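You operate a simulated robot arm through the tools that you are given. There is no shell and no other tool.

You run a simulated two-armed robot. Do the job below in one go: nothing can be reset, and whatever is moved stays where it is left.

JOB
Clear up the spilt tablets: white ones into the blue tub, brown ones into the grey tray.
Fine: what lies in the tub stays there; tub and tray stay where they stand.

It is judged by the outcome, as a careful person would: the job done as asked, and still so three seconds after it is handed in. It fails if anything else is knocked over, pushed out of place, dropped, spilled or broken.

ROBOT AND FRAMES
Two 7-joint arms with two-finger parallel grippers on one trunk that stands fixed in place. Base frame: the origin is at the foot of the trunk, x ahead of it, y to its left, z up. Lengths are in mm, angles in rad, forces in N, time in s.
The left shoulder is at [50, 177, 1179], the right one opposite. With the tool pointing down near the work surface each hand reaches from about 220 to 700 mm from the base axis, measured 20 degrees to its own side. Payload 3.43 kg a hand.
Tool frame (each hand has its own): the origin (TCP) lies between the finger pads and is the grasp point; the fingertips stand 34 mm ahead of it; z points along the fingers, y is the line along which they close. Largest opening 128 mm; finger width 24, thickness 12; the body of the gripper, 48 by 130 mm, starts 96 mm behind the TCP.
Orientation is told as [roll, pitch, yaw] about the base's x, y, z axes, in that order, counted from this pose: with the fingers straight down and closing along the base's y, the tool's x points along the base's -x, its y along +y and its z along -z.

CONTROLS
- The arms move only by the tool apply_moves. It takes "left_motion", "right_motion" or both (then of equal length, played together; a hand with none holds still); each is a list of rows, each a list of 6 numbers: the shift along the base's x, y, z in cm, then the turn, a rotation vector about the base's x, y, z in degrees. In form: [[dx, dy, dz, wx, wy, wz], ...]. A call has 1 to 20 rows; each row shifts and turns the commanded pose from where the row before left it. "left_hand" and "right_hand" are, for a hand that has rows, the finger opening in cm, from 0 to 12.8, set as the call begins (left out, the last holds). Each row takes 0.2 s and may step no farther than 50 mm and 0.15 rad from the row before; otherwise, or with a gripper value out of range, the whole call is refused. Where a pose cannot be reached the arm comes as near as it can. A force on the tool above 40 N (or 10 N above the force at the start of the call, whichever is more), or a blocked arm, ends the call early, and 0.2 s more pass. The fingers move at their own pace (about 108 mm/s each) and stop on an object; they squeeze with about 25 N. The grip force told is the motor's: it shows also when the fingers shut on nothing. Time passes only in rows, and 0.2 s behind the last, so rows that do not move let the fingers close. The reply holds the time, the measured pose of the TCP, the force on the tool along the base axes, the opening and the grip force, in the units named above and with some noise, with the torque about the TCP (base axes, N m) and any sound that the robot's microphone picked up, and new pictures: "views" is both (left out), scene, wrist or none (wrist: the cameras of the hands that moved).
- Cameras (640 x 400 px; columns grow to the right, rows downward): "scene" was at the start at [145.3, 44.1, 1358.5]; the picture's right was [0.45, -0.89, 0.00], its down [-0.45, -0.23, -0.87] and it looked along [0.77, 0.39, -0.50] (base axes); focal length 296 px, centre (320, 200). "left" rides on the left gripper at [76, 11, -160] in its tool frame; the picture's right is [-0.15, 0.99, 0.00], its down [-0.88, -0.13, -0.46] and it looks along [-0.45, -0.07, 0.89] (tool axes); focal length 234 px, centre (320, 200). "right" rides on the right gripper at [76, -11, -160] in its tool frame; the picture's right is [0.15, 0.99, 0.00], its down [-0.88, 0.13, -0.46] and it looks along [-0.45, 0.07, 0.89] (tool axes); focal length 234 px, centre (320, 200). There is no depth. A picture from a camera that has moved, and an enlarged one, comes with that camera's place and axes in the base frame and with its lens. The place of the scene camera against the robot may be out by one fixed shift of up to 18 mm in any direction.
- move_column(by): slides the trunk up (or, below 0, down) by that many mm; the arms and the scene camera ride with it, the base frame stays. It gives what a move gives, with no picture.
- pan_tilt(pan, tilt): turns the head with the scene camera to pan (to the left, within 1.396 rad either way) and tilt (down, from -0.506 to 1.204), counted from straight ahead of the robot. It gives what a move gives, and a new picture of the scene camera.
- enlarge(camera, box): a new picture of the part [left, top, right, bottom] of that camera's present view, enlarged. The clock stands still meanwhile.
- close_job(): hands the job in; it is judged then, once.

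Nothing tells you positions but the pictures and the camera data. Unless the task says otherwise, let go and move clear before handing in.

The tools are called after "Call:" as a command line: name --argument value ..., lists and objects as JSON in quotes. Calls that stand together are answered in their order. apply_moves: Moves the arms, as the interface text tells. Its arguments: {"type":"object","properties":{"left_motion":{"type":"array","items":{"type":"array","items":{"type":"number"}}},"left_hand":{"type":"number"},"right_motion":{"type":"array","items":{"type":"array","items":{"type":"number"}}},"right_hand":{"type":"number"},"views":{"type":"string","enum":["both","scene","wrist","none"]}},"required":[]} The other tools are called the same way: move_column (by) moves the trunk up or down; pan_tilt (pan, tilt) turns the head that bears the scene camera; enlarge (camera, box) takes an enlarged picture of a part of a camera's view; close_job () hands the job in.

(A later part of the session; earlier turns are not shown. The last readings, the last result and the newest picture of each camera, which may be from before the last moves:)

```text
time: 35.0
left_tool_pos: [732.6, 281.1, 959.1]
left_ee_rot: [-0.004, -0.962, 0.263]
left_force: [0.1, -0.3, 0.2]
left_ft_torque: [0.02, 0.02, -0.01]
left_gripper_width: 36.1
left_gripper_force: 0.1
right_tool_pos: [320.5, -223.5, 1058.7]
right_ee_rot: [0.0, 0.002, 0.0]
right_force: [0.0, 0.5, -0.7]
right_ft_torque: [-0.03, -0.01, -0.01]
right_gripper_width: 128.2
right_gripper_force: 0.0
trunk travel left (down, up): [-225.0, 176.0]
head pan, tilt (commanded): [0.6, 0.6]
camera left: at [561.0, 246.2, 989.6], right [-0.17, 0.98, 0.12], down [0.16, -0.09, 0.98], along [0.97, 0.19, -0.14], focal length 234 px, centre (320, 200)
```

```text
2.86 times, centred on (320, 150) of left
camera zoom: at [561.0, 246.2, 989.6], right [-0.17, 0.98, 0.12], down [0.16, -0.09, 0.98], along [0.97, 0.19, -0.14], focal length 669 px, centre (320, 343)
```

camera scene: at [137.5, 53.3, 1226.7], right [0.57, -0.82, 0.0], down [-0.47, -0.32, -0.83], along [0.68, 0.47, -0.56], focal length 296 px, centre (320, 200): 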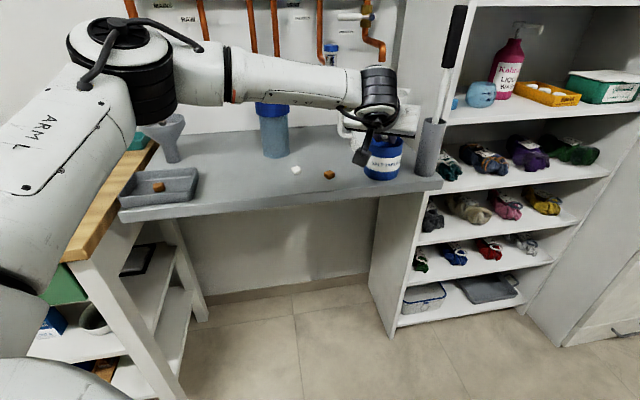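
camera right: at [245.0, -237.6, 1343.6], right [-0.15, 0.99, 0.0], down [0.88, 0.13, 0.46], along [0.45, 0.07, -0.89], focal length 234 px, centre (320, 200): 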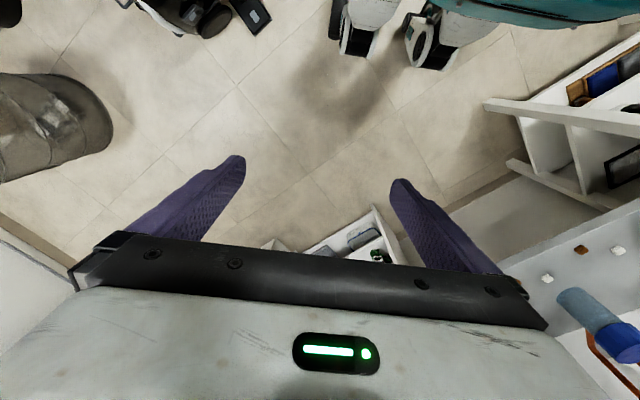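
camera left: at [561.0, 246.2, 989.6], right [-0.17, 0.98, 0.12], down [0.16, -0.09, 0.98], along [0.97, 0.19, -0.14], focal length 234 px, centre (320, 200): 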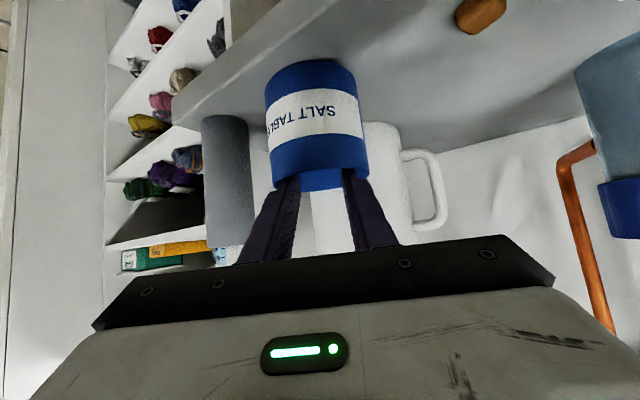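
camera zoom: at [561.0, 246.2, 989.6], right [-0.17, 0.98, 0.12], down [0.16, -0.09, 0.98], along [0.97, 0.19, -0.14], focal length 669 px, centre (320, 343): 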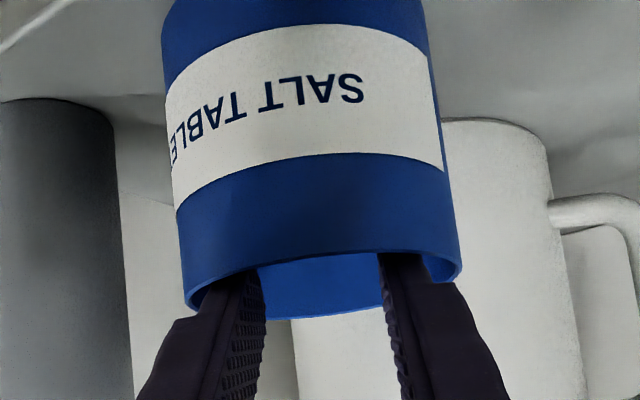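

White1 has dropped into the tub. I rise, retract, and look at the tub interior and the remaining tablets.

Call:
apply_moves --left_motion '[[0, 0, 1.0, 0, 0, 0], [0, 0, 1.5, 0, 0, 0], [-0.5, 0, 2.0, 0, 0, 0], [-2.5, 0, 3.0, 0, 0, 0], [-3.5, 0.5, 2.0, 0, 0, 0], [-4, 1, 0, 0, 0, 0]]'

Call:
enlarge --camera "scene" --box '[270, 100, 460, 220]'

Call:
enlarge --camera "left" --box '[200, 40, 500, 240]'

```text
time: 36.4
left_tool_pos: [625.7, 295.4, 1054.8]
left_ee_rot: [-0.003, -0.96, 0.266]
left_force: [0.1, 0.6, -0.6]
left_ft_torque: [0.0, -0.02, 0.0]
left_gripper_width: 35.9
left_gripper_force: 0.0
right_tool_pos: [321.4, -224.1, 1059.8]
right_ee_rot: [0.002, -0.002, 0.001]
right_force: [0.2, -0.7, 1.1]
right_ft_torque: [0.0, 0.02, -0.04]
right_gripper_width: 128.0
right_gripper_force: 0.1
trunk travel left (down, up): [-225.0, 176.0]
head pan, tilt (commanded): [0.6, 0.6]
camera scene: at [137.2, 53.3, 1226.8], right [0.56, -0.83, 0.0], down [-0.47, -0.32, -0.83], along [0.68, 0.47, -0.56], focal length 296 px, centre (320, 200)
camera left: at [455.2, 260.6, 1085.3], right [-0.17, 0.98, 0.12], down [0.16, -0.09, 0.98], along [0.97, 0.19, -0.14], focal length 234 px, centre (320, 200)
```

scene: 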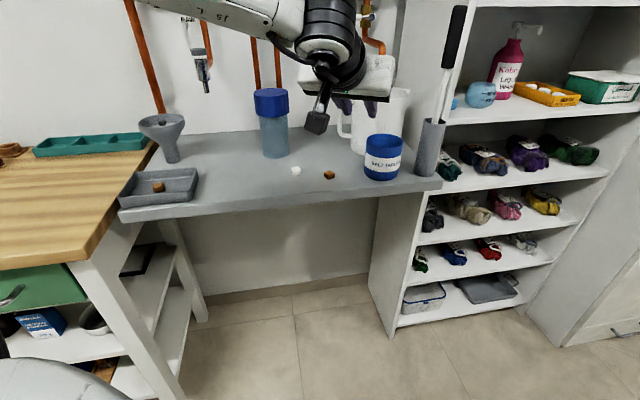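
left: 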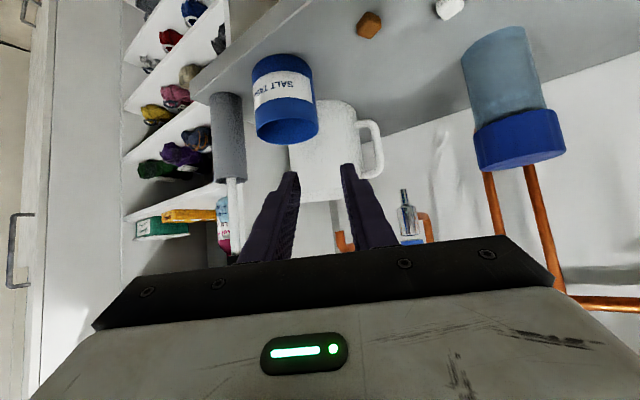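

```text
3.33 times, centred on (365, 160) of scene
camera zoom: at [137.2, 53.3, 1226.8], right [0.56, -0.83, 0.0], down [-0.47, -0.32, -0.83], along [0.68, 0.47, -0.56], focal length 986 px, centre (170, 333)
```

zoom: 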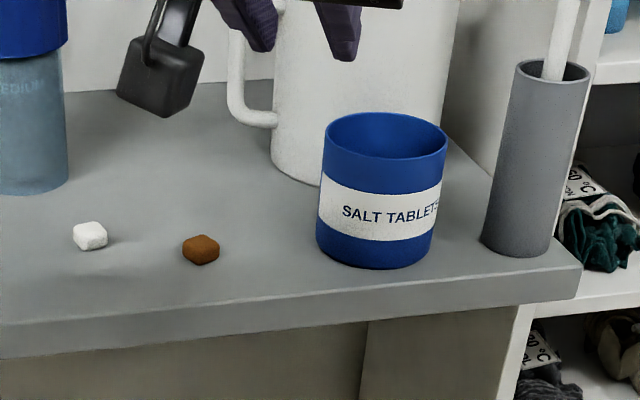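

```text
2.00 times, centred on (350, 140) of left
camera zoom: at [455.2, 260.6, 1085.3], right [-0.17, 0.98, 0.12], down [0.16, -0.09, 0.98], along [0.97, 0.19, -0.14], focal length 468 px, centre (260, 320)
```

zoom: 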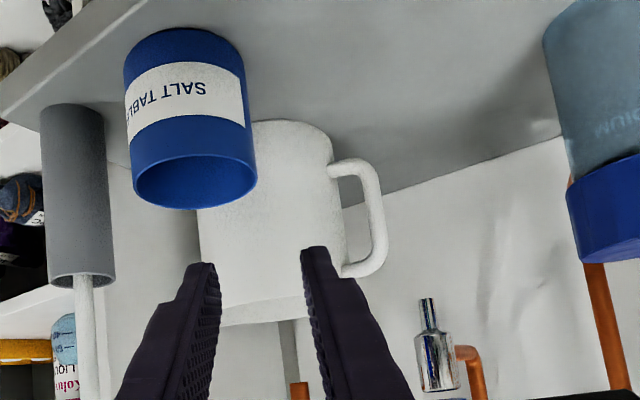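

The tub is undisturbed. Next, white2 at about [635.5, 455.5]: I turn back to the +62° heading and hover over it.

Call:
apply_moves --left_motion '[[0, 2.35, -0.5, 0, 0, 7.83], [0, 2.35, -0.5, 0, 0, 7.83], [0, 2.35, -0.5, 0, 0, 7.83], [0, 2.35, -0.5, 0, 0, 7.83], [0, 2.35, -0.5, 0, 0, 7.83], [0, 2.35, -0.5, 0, 0, 7.83], [0, 0, -2, -5.74, 3.05, 0], [0, 0, -2, -5.74, 3.05, 0], [0, 0, -1.5, 0, 0, 0]]' --left_hand 5.5

Call:
enlarge --camera "left" --box '[200, 60, 440, 220]'

```text
time: 38.4
left_tool_pos: [627.7, 437.4, 967.6]
left_ee_rot: [-0.003, -0.732, 1.081]
left_force: [-0.5, -0.5, 0.4]
left_ft_torque: [-0.03, -0.01, 0.03]
left_gripper_width: 55.1
left_gripper_force: 0.1
right_tool_pos: [321.5, -224.3, 1059.5]
right_ee_rot: [0.001, 0.001, 0.0]
right_force: [0.1, 0.4, -0.9]
right_ft_torque: [0.0, -0.02, 0.02]
right_gripper_width: 128.0
right_gripper_force: 0.1
trunk travel left (down, up): [-225.0, 176.0]
head pan, tilt (commanded): [0.6, 0.6]
camera scene: at [137.6, 53.3, 1226.7], right [0.56, -0.83, 0.0], down [-0.47, -0.32, -0.82], along [0.68, 0.47, -0.57], focal length 296 px, centre (320, 200)
camera left: at [540.8, 296.9, 1037.2], right [-0.82, 0.56, 0.1], down [0.28, 0.25, 0.93], along [0.5, 0.79, -0.36], focal length 234 px, centre (320, 200)
```

scene: 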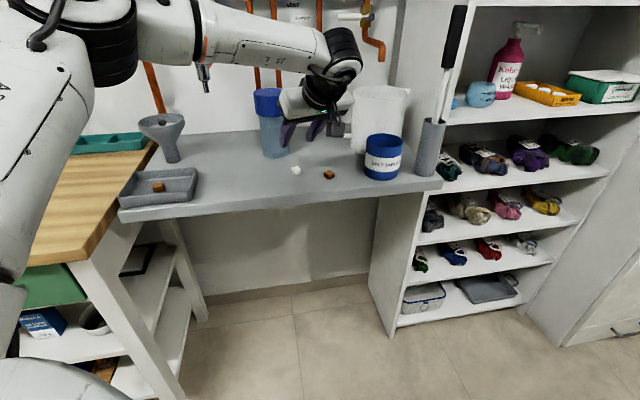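
left: 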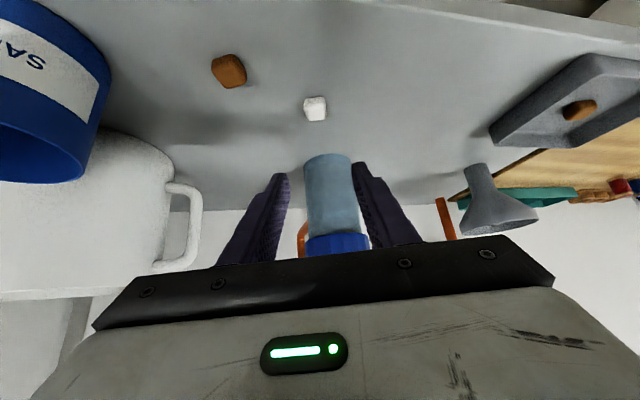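

```text
2.50 times, centred on (320, 140) of left
camera zoom: at [540.8, 296.9, 1037.2], right [-0.82, 0.56, 0.1], down [0.28, 0.25, 0.93], along [0.5, 0.79, -0.36], focal length 585 px, centre (320, 350)
```

zoom: 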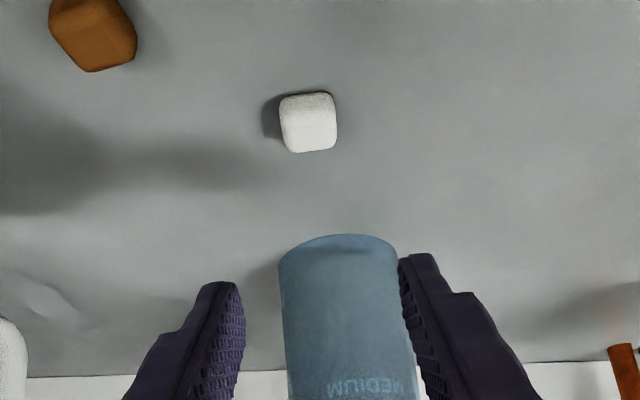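

White2 is at about [635, 454.5] and aligned; the bottle is a safe 80 mm beyond it. I descend to just above grasp height.

Call:
apply_moves --left_motion '[[-0.27, -0.18, -2.5, 0, 0, 0], [0, 0, -2.5, 0, 0, 0], [0, 0, -1.6, 0, 0, 0], [0, 0, 0, 0, 0, 0]]' --left_hand 5.0

Call:
enlarge --camera "left" --box '[240, 120, 400, 220]'

Call:
enlarge --camera "scene" --box '[240, 80, 380, 200]'

```text
time: 39.4
left_tool_pos: [624.6, 434.9, 903.6]
left_ee_rot: [-0.001, -0.735, 1.082]
left_force: [-0.9, 0.7, 0.4]
left_ft_torque: [0.0, 0.0, 0.04]
left_gripper_width: 49.9
left_gripper_force: 0.0
right_tool_pos: [321.4, -223.8, 1059.2]
right_ee_rot: [0.003, 0.0, 0.002]
right_force: [-0.5, 0.5, 0.2]
right_ft_torque: [0.01, 0.0, -0.02]
right_gripper_width: 128.1
right_gripper_force: 0.1
trunk travel left (down, up): [-225.0, 176.0]
head pan, tilt (commanded): [0.6, 0.6]
camera scene: at [137.5, 53.2, 1226.7], right [0.56, -0.83, 0.0], down [-0.47, -0.32, -0.83], along [0.68, 0.47, -0.56], focal length 296 px, centre (320, 200)
camera left: at [538.7, 294.1, 971.7], right [-0.82, 0.56, 0.1], down [0.28, 0.25, 0.93], along [0.5, 0.79, -0.36], focal length 234 px, centre (320, 200)
```

scene: 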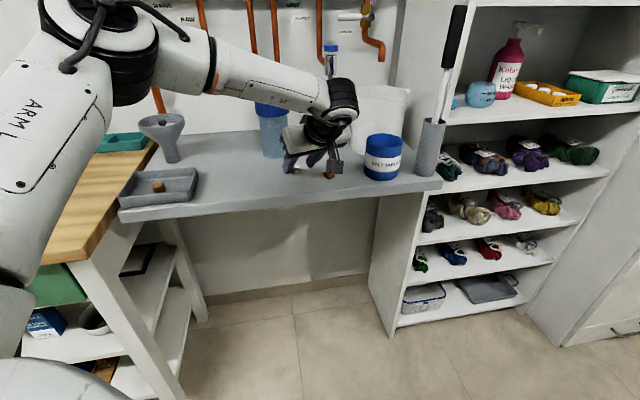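
left: 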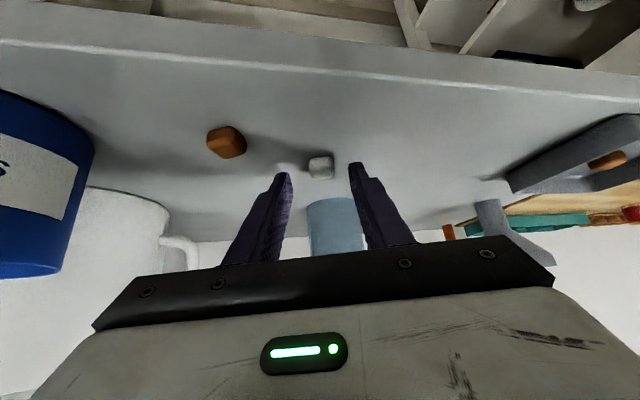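

```text
4.00 times, centred on (320, 170) of left
camera zoom: at [538.7, 294.1, 971.7], right [-0.82, 0.56, 0.1], down [0.28, 0.25, 0.93], along [0.5, 0.79, -0.36], focal length 937 px, centre (320, 320)
```

zoom: 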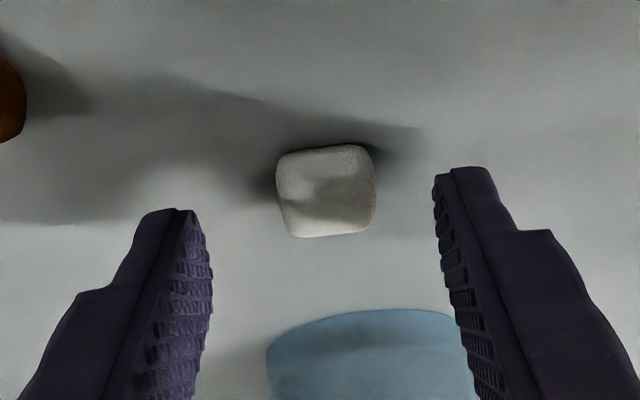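

```text
3.33 times, centred on (310, 140) of scene
camera zoom: at [137.5, 53.2, 1226.7], right [0.56, -0.83, 0.0], down [-0.47, -0.32, -0.83], along [0.68, 0.47, -0.56], focal length 986 px, centre (353, 400)
```

zoom: 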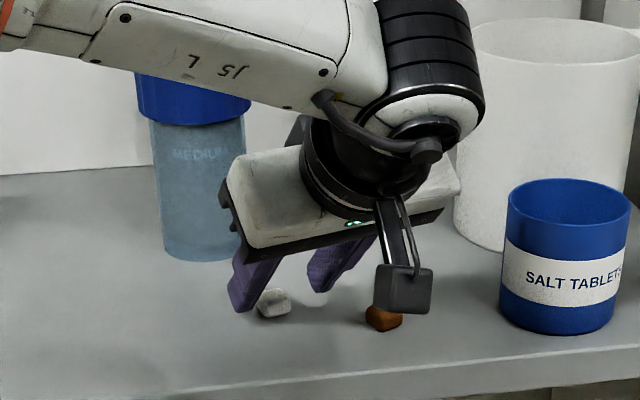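

Well centred. I go down the last 7 mm and close.

Call:
apply_moves --left_motion '[[0, 0, -0.4, 0, 0, 0], [0, 0, -0.3, 0, 0, 0], [0, 0, 0, 0, 0, 0]]' --views "none"

Call:
enlarge --camera "left" --box '[240, 120, 400, 220]'

```text
time: 40.2
left_tool_pos: [625.1, 435.2, 896.9]
left_ee_rot: [0.001, -0.735, 1.082]
left_force: [-0.2, 0.5, 0.8]
left_ft_torque: [-0.02, -0.01, 0.0]
left_gripper_width: 49.8
left_gripper_force: 0.2
right_tool_pos: [321.4, -222.9, 1059.0]
right_ee_rot: [0.002, 0.0, -0.003]
right_force: [-0.1, -0.2, -0.1]
right_ft_torque: [-0.01, 0.0, 0.01]
right_gripper_width: 128.0
right_gripper_force: 0.1
trunk travel left (down, up): [-225.0, 176.0]
head pan, tilt (commanded): [0.6, 0.6]
```

```text
4.00 times, centred on (320, 170) of left
camera zoom: at [538.3, 294.8, 964.5], right [-0.82, 0.56, 0.1], down [0.28, 0.25, 0.93], along [0.5, 0.79, -0.36], focal length 937 px, centre (320, 320)
```

zoom: 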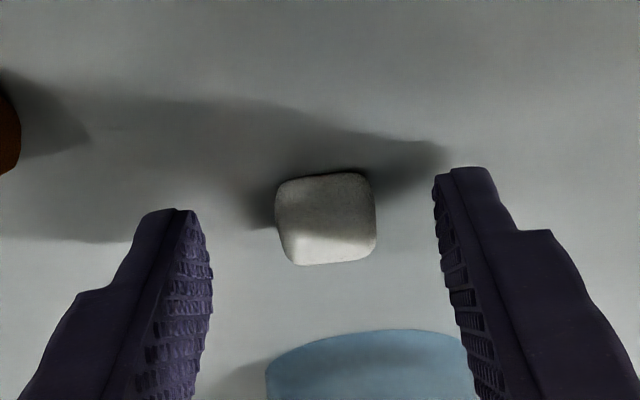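

Good overlap with the pads. Closing on white2.

Call:
apply_moves --left_motion '[[0, 0, 0, 0, 0, 0], [0, 0, 0, 0, 0, 0], [0, 0, 0, 0, 0, 0]]' --left_hand 1.0 --views "none"

Call:
enlarge --camera "left" --box '[240, 120, 400, 220]'

```text
time: 41.0
left_tool_pos: [624.8, 435.6, 897.0]
left_ee_rot: [-0.003, -0.735, 1.083]
left_force: [-0.6, 0.3, 0.0]
left_ft_torque: [-0.02, 0.02, -0.01]
left_gripper_width: 20.1
left_gripper_force: 25.4
right_tool_pos: [321.8, -224.1, 1060.2]
right_ee_rot: [0.001, 0.002, -0.001]
right_force: [0.6, 0.2, 0.4]
right_ft_torque: [-0.01, 0.01, 0.0]
right_gripper_width: 128.0
right_gripper_force: 0.0
trunk travel left (down, up): [-225.0, 176.0]
head pan, tilt (commanded): [0.6, 0.6]
```

```text
4.00 times, centred on (320, 170) of left
camera zoom: at [538.3, 294.8, 964.7], right [-0.82, 0.56, 0.1], down [0.28, 0.25, 0.93], along [0.5, 0.79, -0.36], focal length 937 px, centre (320, 320)
```

zoom: 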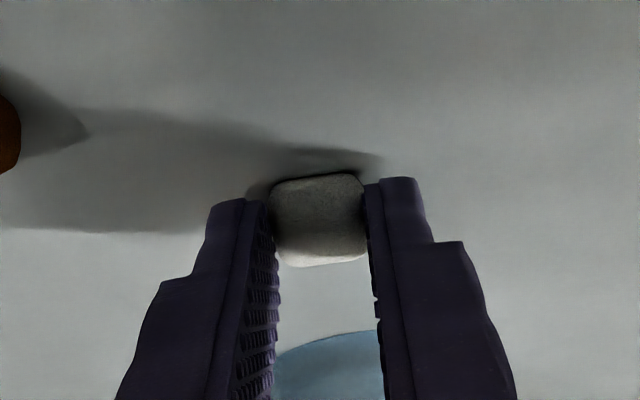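

White2 is held. I lift, turn back toward the tub and retrace the approach used before.

Call:
apply_moves --left_motion '[[0, 0, 2, 0, 0, 0], [0, 0, 4, 0, 0, 0], [0, 0, 4, 0, 0, 0], [0, -1, 3, 0, 0, 0], [0.25, -2.1, 0.4, 0, 0, -7.83], [0.25, -2.1, 0.4, 0, 0, -7.83], [0.25, -2.1, 0.4, 0, 0, -7.83], [0.25, -2.1, 0.4, 0, 0, -7.83], [0.25, -2.1, 0.4, 0, 0, -7.83], [0.25, -2.1, 0.4, 0, 0, -7.83], [1.5, -0.5, 0, 1.68, -6.28, 0], [1.5, -0.5, -0.5, 1.68, -6.28, 0], [2.0, -0.4, -0.5, 0, 0, 0]]'

Call:
enlarge --camera "left" --box '[200, 60, 440, 220]'

```text
time: 43.8
left_tool_pos: [691.2, 285.2, 1040.3]
left_ee_rot: [-0.003, -0.962, 0.263]
left_force: [0.0, 0.7, -0.2]
left_ft_torque: [-0.02, -0.01, -0.01]
left_gripper_width: 20.5
left_gripper_force: 24.9
right_tool_pos: [321.5, -222.9, 1058.6]
right_ee_rot: [0.002, -0.001, 0.0]
right_force: [0.2, 0.4, -0.2]
right_ft_torque: [0.0, -0.02, -0.02]
right_gripper_width: 128.2
right_gripper_force: 0.1
trunk travel left (down, up): [-225.0, 176.0]
head pan, tilt (commanded): [0.6, 0.6]
camera scene: at [137.7, 53.4, 1226.7], right [0.56, -0.83, 0.0], down [-0.47, -0.32, -0.82], along [0.68, 0.47, -0.57], focal length 296 px, centre (320, 200)
camera left: at [520.1, 249.9, 1069.6], right [-0.17, 0.98, 0.12], down [0.16, -0.09, 0.98], along [0.97, 0.19, -0.14], focal length 234 px, centre (320, 200)
```

scene: 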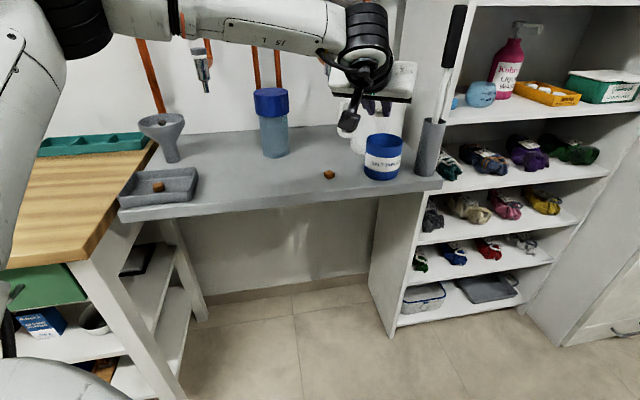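
left: 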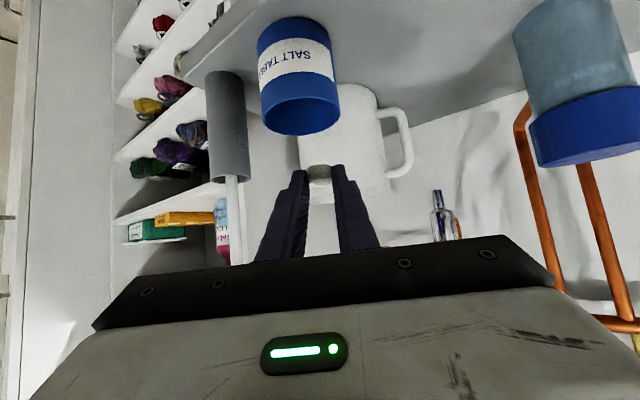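

```text
2.50 times, centred on (320, 140) of left
camera zoom: at [520.1, 249.9, 1069.6], right [-0.17, 0.98, 0.12], down [0.16, -0.09, 0.98], along [0.97, 0.19, -0.14], focal length 585 px, centre (320, 350)
```

zoom: 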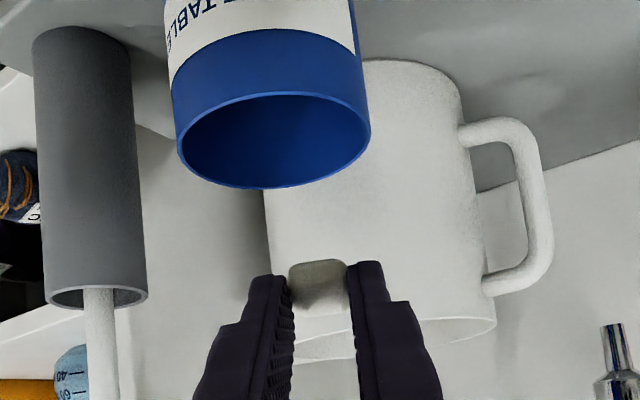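

The tub is dead ahead. I move over its axis and descend along the same line as before, checking at rim level.

Call:
apply_moves --left_motion '[[1.9, -0.15, -0.6, 0, 0, 0], [1.8, -0.2, -1.5, 0, 0, 0], [0, 0, -1.5, 0, 0, 0], [0.5, 0, -2.0, 0, 0, 0], [0, 0, -1.7, 0, 0, 0], [0, 0, 0, 0, 0, 0]]' --views "wrist"

Call:
enlarge --camera "left" --box '[220, 80, 420, 220]'

Call:
enlarge --camera "scene" --box '[320, 40, 460, 200]'

```text
time: 45.2
left_tool_pos: [734.3, 284.4, 967.6]
left_ee_rot: [-0.003, -0.961, 0.263]
left_force: [-0.1, 0.4, -0.4]
left_ft_torque: [-0.02, -0.01, 0.0]
left_gripper_width: 20.1
left_gripper_force: 25.0
right_tool_pos: [320.8, -223.9, 1059.6]
right_ee_rot: [0.002, 0.0, -0.001]
right_force: [-0.2, -0.5, 0.8]
right_ft_torque: [-0.02, 0.0, 0.0]
right_gripper_width: 128.2
right_gripper_force: 0.0
trunk travel left (down, up): [-225.0, 176.0]
head pan, tilt (commanded): [0.6, 0.6]
camera left: at [562.3, 248.1, 997.8], right [-0.17, 0.98, 0.12], down [0.16, -0.09, 0.98], along [0.97, 0.19, -0.14], focal length 234 px, centre (320, 200)
```

left: 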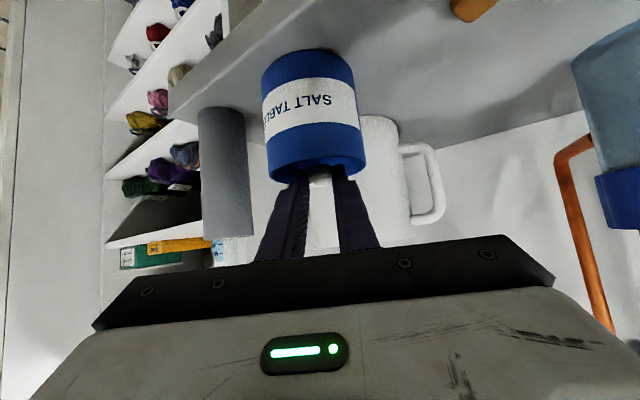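

```text
2.86 times, centred on (320, 150) of left
camera zoom: at [562.3, 248.1, 997.8], right [-0.17, 0.98, 0.12], down [0.16, -0.09, 0.98], along [0.97, 0.19, -0.14], focal length 669 px, centre (320, 343)
```

zoom: 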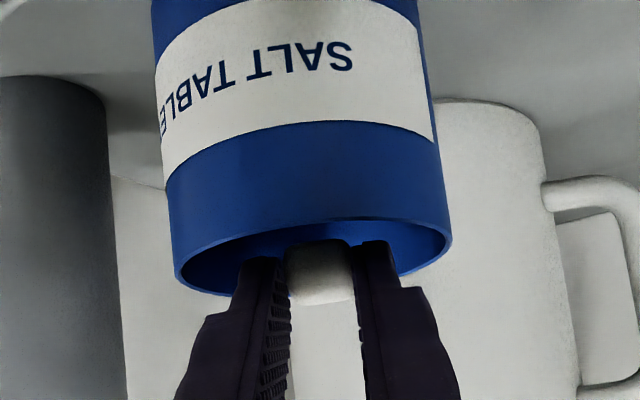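

```text
2.50 times, centred on (390, 120) of scene
camera zoom: at [137.5, 53.2, 1226.7], right [0.56, -0.83, 0.0], down [-0.47, -0.32, -0.83], along [0.68, 0.47, -0.56], focal length 739 px, centre (145, 400)
```

zoom: 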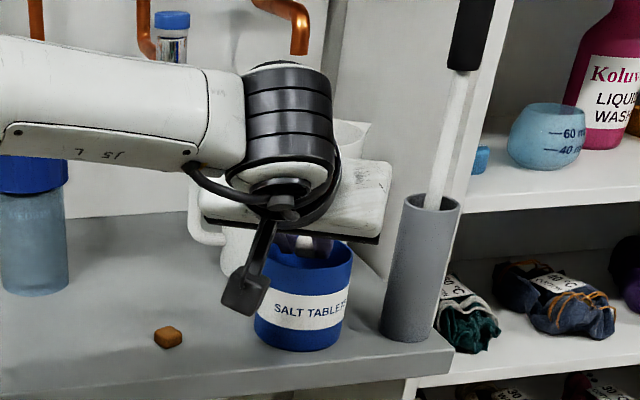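

Nearly centred; I correct 2.5 mm sideways, lower 8 mm into the mouth, and release.

Call:
apply_moves --left_motion '[[0, -0.25, 0, 0, 0, 0], [0, 0, -0.8, 0, 0, 0], [0, 0, 0, 0, 0, 0]]' --views "none"

Call:
enlarge --camera "left" --box '[220, 80, 420, 220]'

```text
time: 46.0
left_tool_pos: [732.4, 280.9, 958.9]
left_ee_rot: [-0.005, -0.962, 0.262]
left_force: [0.5, -0.2, 0.0]
left_ft_torque: [-0.01, 0.03, -0.01]
left_gripper_width: 20.1
left_gripper_force: 24.6
right_tool_pos: [321.9, -223.4, 1060.0]
right_ee_rot: [0.0, -0.002, 0.0]
right_force: [0.7, 0.2, 0.8]
right_ft_torque: [-0.02, 0.01, 0.02]
right_gripper_width: 128.1
right_gripper_force: 0.0
trunk travel left (down, up): [-225.0, 176.0]
head pan, tilt (commanded): [0.6, 0.6]
```

```text
2.86 times, centred on (320, 150) of left
camera zoom: at [560.3, 245.2, 988.9], right [-0.17, 0.98, 0.12], down [0.16, -0.09, 0.98], along [0.97, 0.19, -0.14], focal length 669 px, centre (320, 343)
```

zoom: 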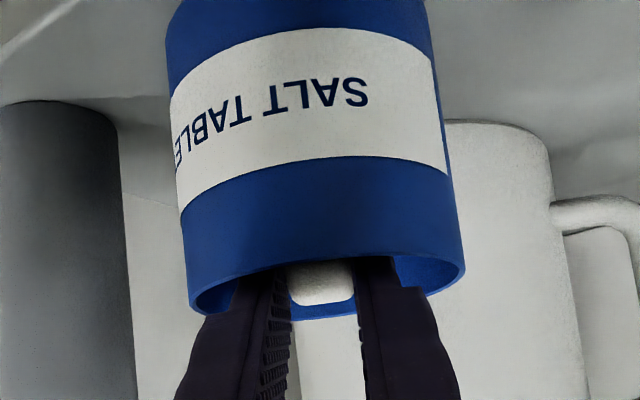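

Call:
apply_moves --left_motion '[[0, 0, 0, 0, 0, 0], [0, 0, 0, 0, 0, 0], [0, 0, 0, 0, 0, 0]]' --left_hand 3.6 --views "none"

Call:
enlarge --camera "left" --box '[220, 80, 420, 220]'

```text
time: 46.8
left_tool_pos: [730.8, 280.6, 960.3]
left_ee_rot: [-0.007, -0.962, 0.263]
left_force: [0.2, 0.1, 0.2]
left_ft_torque: [-0.01, -0.01, 0.0]
left_gripper_width: 35.6
left_gripper_force: 0.0
right_tool_pos: [321.3, -223.5, 1059.6]
right_ee_rot: [0.002, 0.0, 0.0]
right_force: [0.0, -0.1, -0.5]
right_ft_torque: [-0.01, -0.02, 0.0]
right_gripper_width: 128.2
right_gripper_force: 0.1
trunk travel left (down, up): [-225.0, 176.0]
head pan, tilt (commanded): [0.6, 0.6]
```

```text
2.86 times, centred on (320, 150) of left
camera zoom: at [560.3, 245.3, 989.2], right [-0.17, 0.98, 0.12], down [0.16, -0.09, 0.98], along [0.97, 0.19, -0.14], focal length 669 px, centre (320, 343)
```

zoom: 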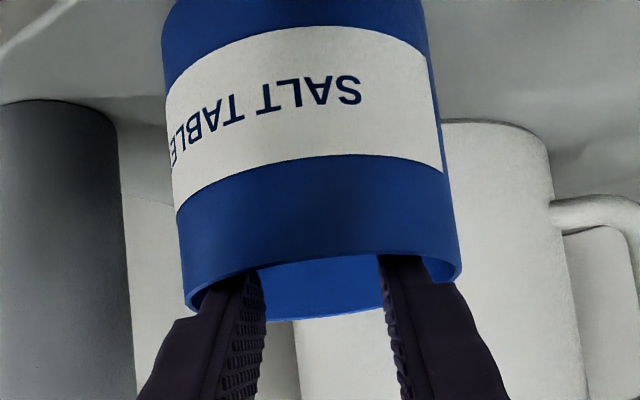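

White2 is in the tub too. I rise out, retract, and hover near brown2 to judge its orientation.

Call:
apply_moves --left_motion '[[0, 0, 1.0, 0, 0, 0], [0, 0, 1.5, 0, 0, 0], [-0.5, 0, 2.0, 0, 0, 0], [-2.5, 0, 3.0, 0, 0, 0], [-3.5, 0.5, 2.0, 0, 0, 0], [-4, 1, 0, 0, 0, 0], [0.3, 2.5, -2.0, -1.94, 7.25, 0], [0.3, 2.5, -2.0, -1.94, 7.25, 0], [0.3, 2.5, -2.0, 0, 0, 0]]'

Call:
enlarge --camera "left" --box '[240, 60, 440, 220]'

Call:
enlarge --camera "scene" --box '[280, 100, 440, 200]'

```text
time: 48.8
left_tool_pos: [635.3, 366.8, 992.5]
left_ee_rot: [-0.002, -0.699, 0.264]
left_force: [-0.1, 0.6, -0.5]
left_ft_torque: [0.0, 0.03, 0.0]
left_gripper_width: 35.9
left_gripper_force: 0.0
right_tool_pos: [322.2, -224.4, 1059.7]
right_ee_rot: [0.001, -0.001, -0.001]
right_force: [0.3, 0.2, -0.5]
right_ft_torque: [0.02, 0.04, 0.03]
right_gripper_width: 128.1
right_gripper_force: 0.0
trunk travel left (down, up): [-225.0, 176.0]
head pan, tilt (commanded): [0.6, 0.6]
camera scene: at [137.6, 53.4, 1226.7], right [0.56, -0.83, 0.0], down [-0.47, -0.32, -0.82], along [0.68, 0.47, -0.57], focal length 296 px, centre (320, 200)
camera left: at [478.1, 334.7, 1067.4], right [-0.15, 0.98, 0.09], down [0.4, -0.03, 0.92], along [0.9, 0.17, -0.39], focal length 234 px, centre (320, 200)
```

scene: 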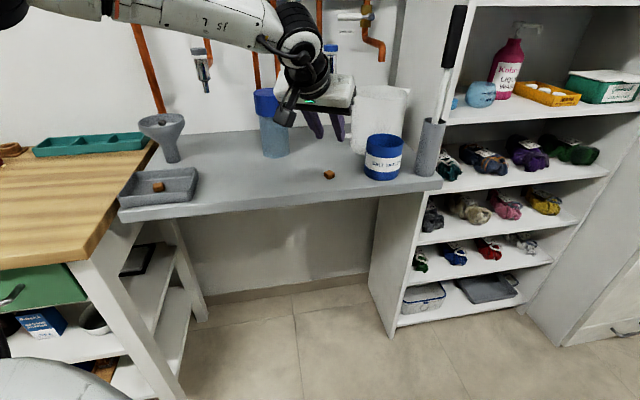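
left: 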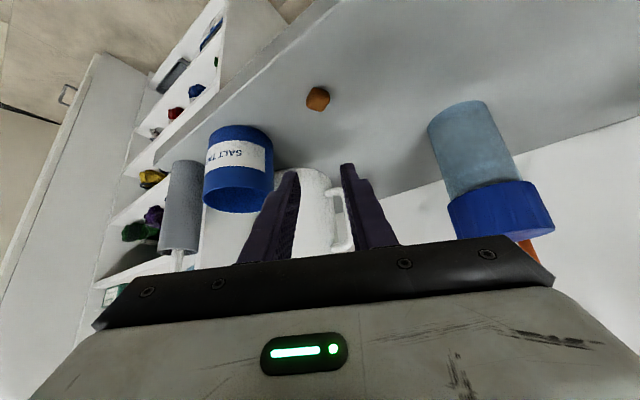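

```text
2.50 times, centred on (340, 140) of left
camera zoom: at [478.1, 334.7, 1067.4], right [-0.15, 0.98, 0.09], down [0.4, -0.03, 0.92], along [0.9, 0.17, -0.39], focal length 585 px, centre (270, 350)
```

zoom: 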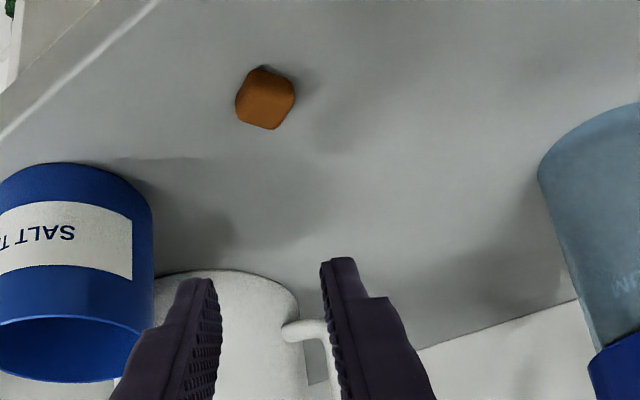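

```text
4.00 times, centred on (360, 150) of scene
camera zoom: at [137.6, 53.4, 1226.7], right [0.56, -0.83, 0.0], down [-0.47, -0.32, -0.82], along [0.68, 0.47, -0.57], focal length 1183 px, centre (160, 400)
```

zoom: 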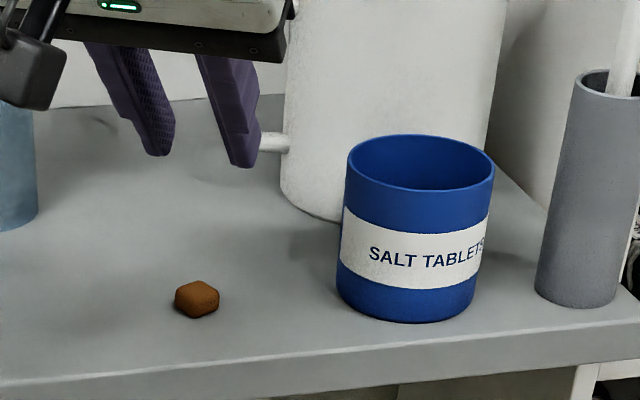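

Brown2 has the same orientation as the others (about +65°), at about [662, 379.5]. I turn the hand to +62°, tilt to 50° and hover over it.

Call:
apply_moves --left_motion '[[0.2, -0.1, 0, 0, 0, 7.83], [0.2, -0.1, 0, 0, 0, 7.83], [0.2, -0.1, 0, 0, 0, 7.83], [0.2, -0.1, 0, 0, 0, 7.83], [0.2, -0.1, 0, 0, 0, 7.83], [0.2, -0.1, 0, 0, 0, 7.83], [0.2, -0.15, -1, 4.42, -2.35, 0], [0.2, -0.15, -1, 4.42, -2.35, 0], [0, 0, -1, 0, 0, 0]]' --left_hand 5.2

Call:
enlarge --camera "left" --box '[220, 60, 420, 220]'

```text
time: 50.8
left_tool_pos: [625.4, 376.5, 964.7]
left_ee_rot: [-0.007, -0.873, 1.083]
left_force: [0.2, 0.1, -0.6]
left_ft_torque: [0.01, 0.01, -0.03]
left_gripper_width: 52.4
left_gripper_force: 0.0
left hand out of reach, approached as far as the arm can: row 6, 7, 8
right_tool_pos: [321.2, -223.8, 1059.9]
right_ee_rot: [0.002, 0.0, -0.001]
right_force: [0.2, 1.8, 1.1]
right_ft_torque: [-0.03, 0.01, -0.02]
right_gripper_width: 128.4
right_gripper_force: 0.0
trunk travel left (down, up): [-225.0, 176.0]
head pan, tilt (commanded): [0.6, 0.6]
camera scene: at [137.5, 53.2, 1226.7], right [0.56, -0.83, 0.0], down [-0.47, -0.32, -0.83], along [0.68, 0.47, -0.56], focal length 296 px, centre (320, 200)
camera left: at [534.4, 230.3, 1008.9], right [-0.83, 0.55, 0.11], down [0.21, 0.13, 0.97], along [0.52, 0.82, -0.23], focal length 234 px, centre (320, 200)
```

scene: 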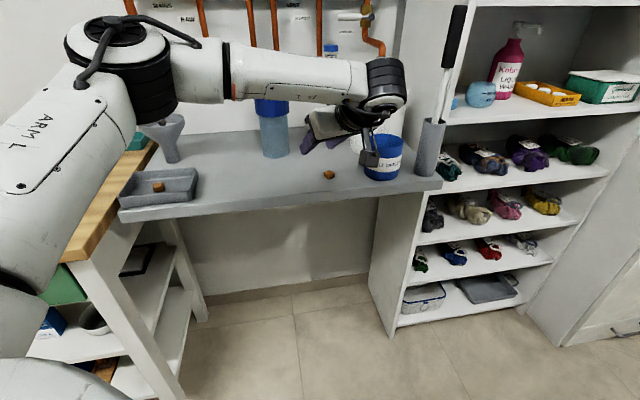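
left: 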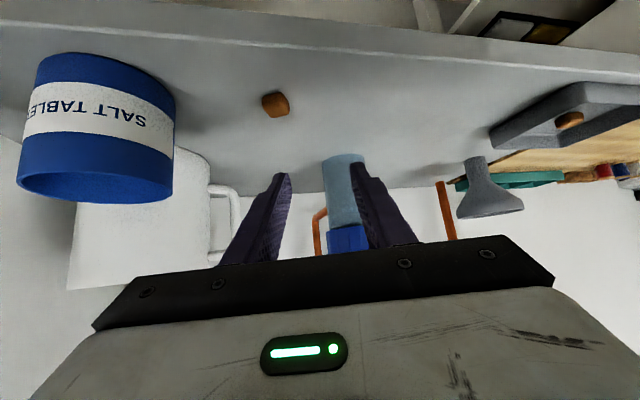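

```text
2.50 times, centred on (320, 140) of left
camera zoom: at [534.4, 230.3, 1008.9], right [-0.83, 0.55, 0.11], down [0.21, 0.13, 0.97], along [0.52, 0.82, -0.23], focal length 585 px, centre (320, 350)
```

zoom: 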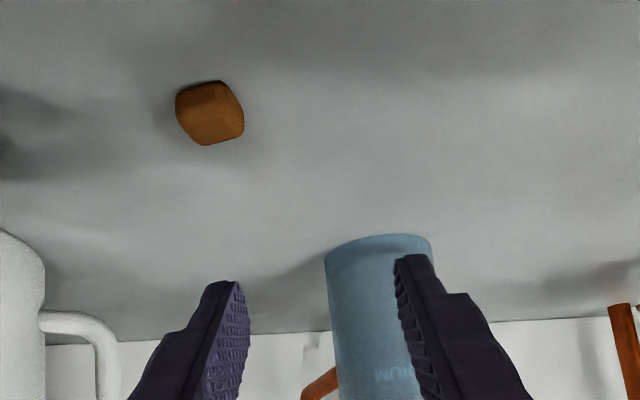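

With +62° heading the arm can't get all the way to brown2 (it lies at about [662, 378], yaw ≈ 70° ≡ -20°). I'll lift back a little and turn the hand to -20° instead.

Call:
apply_moves --left_motion '[[-1, 0, 3, 0, 0, 0], [-1, 0, 2, 0, 0, -8.2], [0, 0, 0, 0, 0, -8.2], [0, 0, 0, 0, 0, -8.2], [0, 0, 0, 0, 0, -8.2], [0, 0, 0, 0, 0, -8.2], [0, 0, 0, 0, 0, -8.2], [0, 0, 0, 0, 0, -8.2], [0, 0, 0, 0, 0, -8.2], [0, 0, 0, 0, 0, -8.2], [0, 0, 0, 0, 0, -8.2], [0, 0, 0, 2.74, 7.52, 0]]'

Call:
enlarge --camera "left" --box '[220, 60, 420, 220]'

```text
time: 53.4
left_tool_pos: [606.5, 342.7, 1006.8]
left_ee_rot: [0.008, -0.772, -0.36]
left_force: [-0.4, -1.6, -0.4]
left_ft_torque: [0.02, -0.06, 0.04]
left_gripper_width: 52.0
left_gripper_force: 0.1
left hand out of reach, approached as far as the arm can: row 11, 12
right_tool_pos: [320.8, -223.7, 1060.5]
right_ee_rot: [0.001, -0.002, 0.001]
right_force: [-0.2, -0.7, 0.9]
right_ft_torque: [0.05, -0.05, 0.03]
right_gripper_width: 127.7
right_gripper_force: 0.0
trunk travel left (down, up): [-225.0, 176.0]
head pan, tilt (commanded): [0.6, 0.6]
camera scene: at [136.4, 52.4, 1227.1], right [0.57, -0.82, 0.0], down [-0.47, -0.32, -0.83], along [0.68, 0.47, -0.56], focal length 296 px, centre (320, 200)
camera left: at [455.9, 408.0, 1068.5], right [0.44, 0.89, 0.11], down [0.24, -0.24, 0.94], along [0.86, -0.39, -0.32], focal length 234 px, centre (320, 200)
```

scene: 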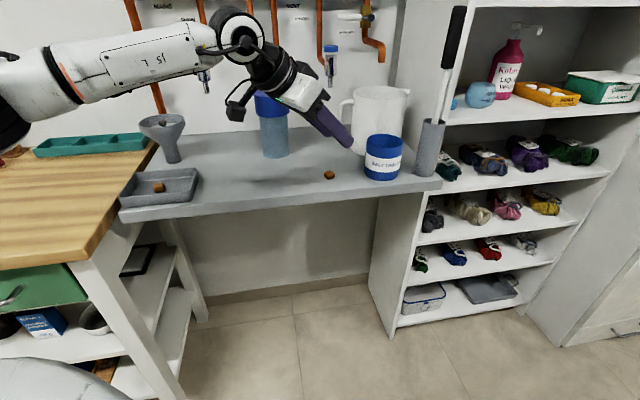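
left: 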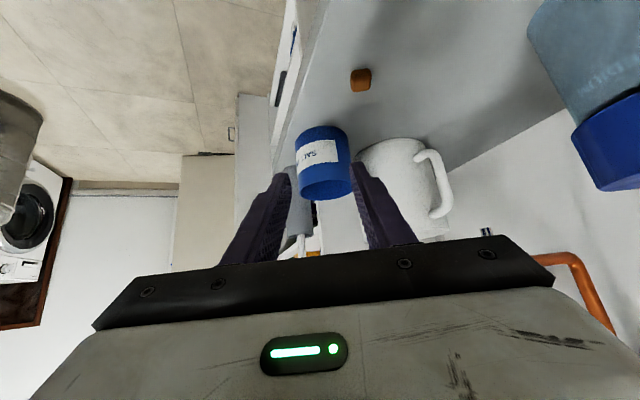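

```text
2.50 times, centred on (320, 140) of left
camera zoom: at [455.9, 408.0, 1068.5], right [0.44, 0.89, 0.11], down [0.24, -0.24, 0.94], along [0.86, -0.39, -0.32], focal length 585 px, centre (320, 350)
```

zoom: 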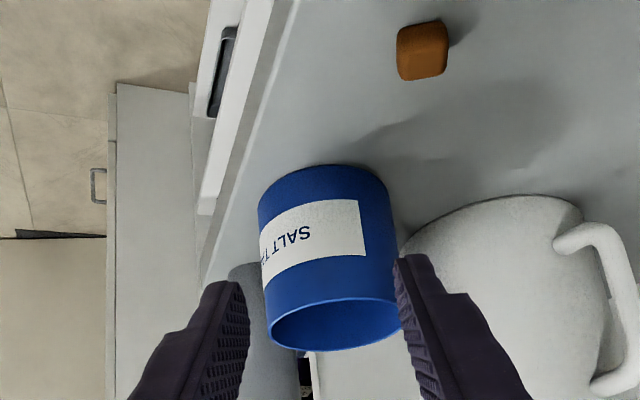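

Heading -20° also hits a wrist limit, so I'll use -12° with a gentler 36° tilt, which is within 8° of brown2's faces (tablet at about [661.5, 380]).

Call:
apply_moves --left_motion '[[0, 0, 0, 0, 0, 8.5], [0, 0.8, 0, 1.66, 7.82, 0], [1.2, 1.1, -0.5, 0, 0, 0], [1.2, 1.1, -1.5, 0, 0, 0], [1.25, 1.12, -1.5, 0, 0, 0], [0, 0, -1.5, 0, 0, 0]]'

Call:
enlarge --camera "left" --box '[220, 80, 420, 220]'

```text
time: 54.8
left_tool_pos: [645.5, 381.4, 956.4]
left_ee_rot: [-0.001, -0.595, -0.201]
left_force: [-0.2, -0.3, 0.2]
left_ft_torque: [0.0, 0.01, -0.02]
left_gripper_width: 52.0
left_gripper_force: 0.0
right_tool_pos: [320.2, -224.3, 1059.6]
right_ee_rot: [0.001, 0.0, 0.0]
right_force: [1.0, 0.1, 0.9]
right_ft_torque: [-0.04, 0.01, 0.01]
right_gripper_width: 128.0
right_gripper_force: 0.1
trunk travel left (down, up): [-225.0, 176.0]
head pan, tilt (commanded): [0.6, 0.6]
camera scene: at [137.5, 53.1, 1226.8], right [0.56, -0.83, 0.0], down [-0.47, -0.32, -0.83], along [0.68, 0.47, -0.56], focal length 296 px, centre (320, 200)
camera left: at [498.3, 422.0, 1046.5], right [0.32, 0.95, 0.08], down [0.44, -0.22, 0.87], along [0.84, -0.24, -0.49], focal length 234 px, centre (320, 200)
```

scene: 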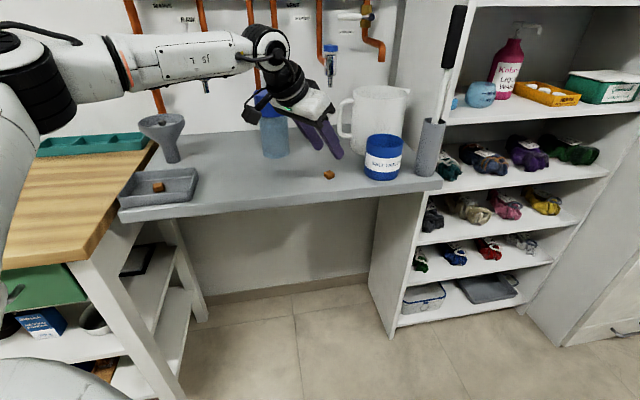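
left: 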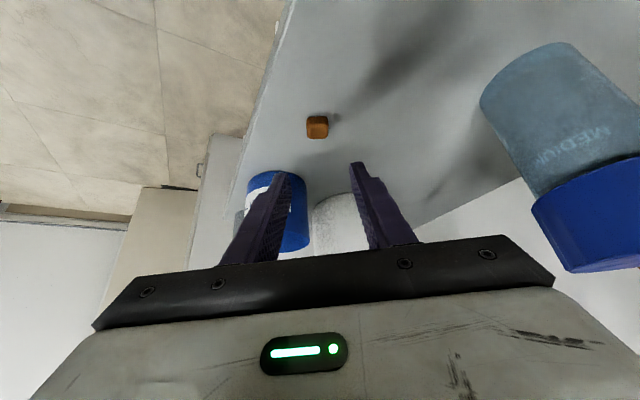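

```text
2.86 times, centred on (320, 150) of left
camera zoom: at [498.3, 422.0, 1046.5], right [0.32, 0.95, 0.08], down [0.44, -0.22, 0.87], along [0.84, -0.24, -0.49], focal length 669 px, centre (320, 343)
```

zoom: 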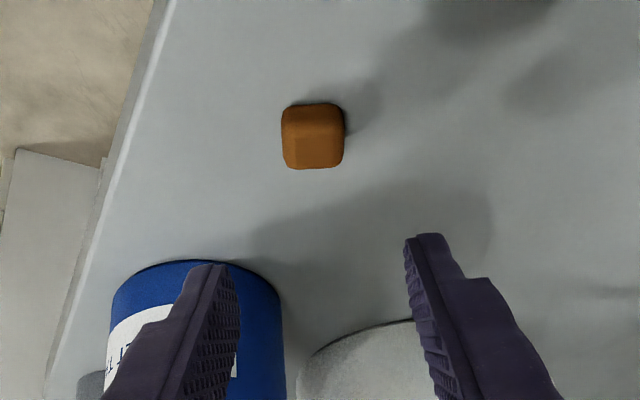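

Brown2 is nearly square to the fingers now; refined position [662, 380]. I descend toward it.

Call:
apply_moves --left_motion '[[-0.1, 0.2, -2.0, 0, 0, 0], [0, 0, -2.0, 0, 0, 0], [0, 0, -1.2, 0, 0, 0], [0, 0, 0, 0, 0, 0]]'

Call:
enlarge --camera "left" --box '[240, 120, 400, 220]'

Call:
enlarge --camera "scene" --box '[260, 80, 420, 200]'

```text
time: 55.8
left_tool_pos: [645.6, 384.0, 903.6]
left_ee_rot: [0.0, -0.594, -0.2]
left_force: [1.0, -0.5, 0.1]
left_ft_torque: [0.0, 0.0, -0.02]
left_gripper_width: 52.0
left_gripper_force: 0.1
right_tool_pos: [321.4, -223.1, 1059.0]
right_ee_rot: [0.001, -0.001, 0.0]
right_force: [-0.8, -0.5, 0.5]
right_ft_torque: [-0.02, -0.01, -0.01]
right_gripper_width: 128.1
right_gripper_force: 0.0
trunk travel left (down, up): [-225.0, 176.0]
head pan, tilt (commanded): [0.6, 0.6]
camera scene: at [137.5, 53.2, 1226.7], right [0.56, -0.83, 0.0], down [-0.47, -0.32, -0.83], along [0.68, 0.47, -0.56], focal length 296 px, centre (320, 200)
camera left: at [498.4, 424.1, 994.6], right [0.32, 0.94, 0.08], down [0.44, -0.22, 0.87], along [0.84, -0.24, -0.48], focal length 234 px, centre (320, 200)
```

scene: 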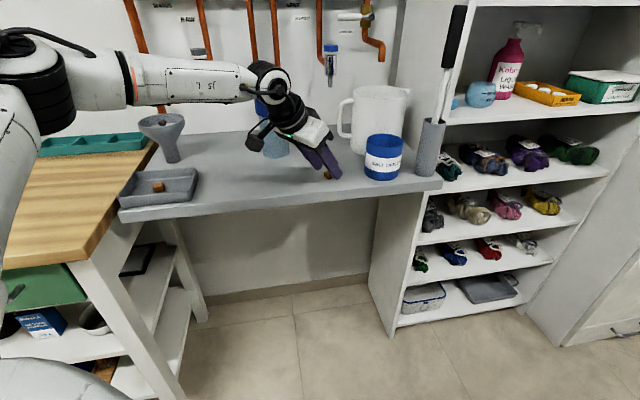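
left: 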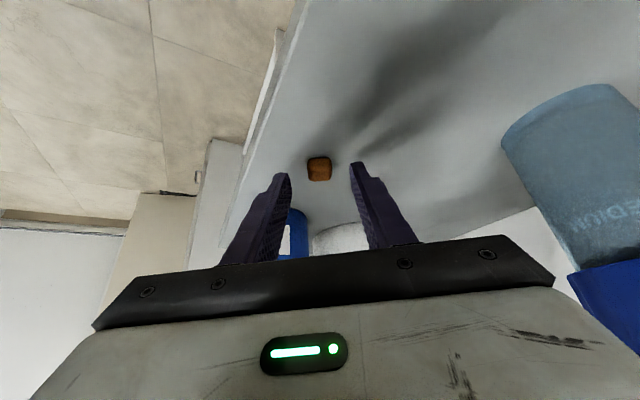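

```text
4.00 times, centred on (320, 170) of left
camera zoom: at [498.4, 424.1, 994.6], right [0.32, 0.94, 0.08], down [0.44, -0.22, 0.87], along [0.84, -0.24, -0.48], focal length 937 px, centre (320, 320)
```

zoom: 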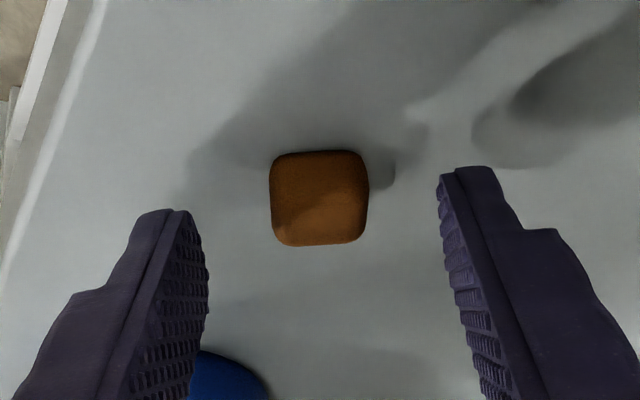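

```text
3.33 times, centred on (340, 140) of scene
camera zoom: at [137.5, 53.2, 1226.7], right [0.56, -0.83, 0.0], down [-0.47, -0.32, -0.83], along [0.68, 0.47, -0.56], focal length 986 px, centre (253, 400)
```

zoom: 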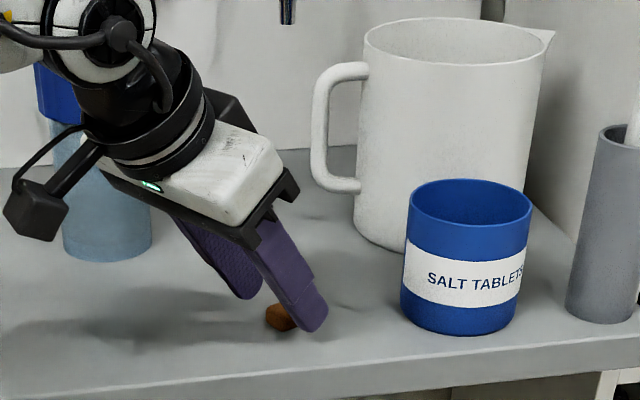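

Centred. I lower the last 6.5 mm and close on brown2.

Call:
apply_moves --left_motion '[[0, 0, -0.4, 0, 0, 0], [0, 0, -0.25, 0, 0, 0], [0, 0, 0, 0, 0, 0]]' --views "none"

Call:
apply_moves --left_motion '[[0, 0, 0, 0, 0, 0], [0, 0, 0, 0, 0, 0], [0, 0, 0, 0, 0, 0]]' --left_hand 1.0 --views "none"

Call:
enlarge --camera "left" --box '[240, 120, 400, 220]'

```text
time: 56.6
left_tool_pos: [644.7, 384.3, 898.3]
left_ee_rot: [0.0, -0.596, -0.202]
left_force: [-1.2, -0.1, 0.4]
left_ft_torque: [-0.01, 0.02, 0.02]
left_gripper_width: 52.0
left_gripper_force: 0.1
right_tool_pos: [321.7, -224.0, 1059.7]
right_ee_rot: [0.002, -0.001, -0.001]
right_force: [-0.3, 0.2, 0.9]
right_ft_torque: [-0.01, 0.0, 0.01]
right_gripper_width: 127.9
right_gripper_force: 0.1
trunk travel left (down, up): [-225.0, 176.0]
head pan, tilt (commanded): [0.6, 0.6]
```

```text
time: 57.4
left_tool_pos: [645.6, 384.8, 898.4]
left_ee_rot: [0.0, -0.594, -0.201]
left_force: [0.9, 0.2, -0.2]
left_ft_torque: [0.03, -0.01, -0.02]
left_gripper_width: 20.1
left_gripper_force: 25.0
right_tool_pos: [321.2, -224.7, 1059.3]
right_ee_rot: [0.0, 0.0, 0.0]
right_force: [-0.1, 0.0, -0.2]
right_ft_torque: [0.02, 0.0, 0.01]
right_gripper_width: 128.1
right_gripper_force: 0.0
trunk travel left (down, up): [-225.0, 176.0]
head pan, tilt (commanded): [0.6, 0.6]
```

```text
4.00 times, centred on (320, 170) of left
camera zoom: at [498.5, 424.2, 988.6], right [0.32, 0.94, 0.08], down [0.44, -0.22, 0.87], along [0.84, -0.24, -0.48], focal length 937 px, centre (320, 320)
```

zoom: 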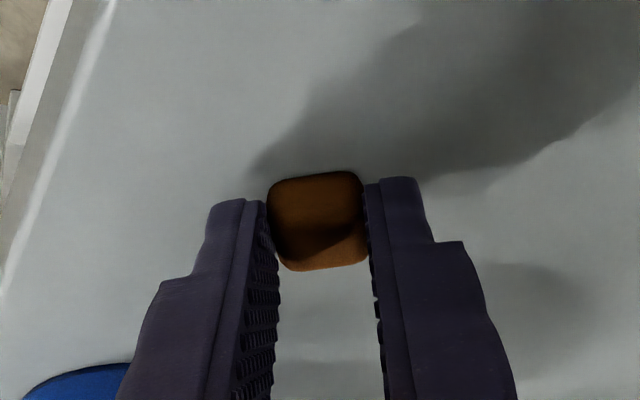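

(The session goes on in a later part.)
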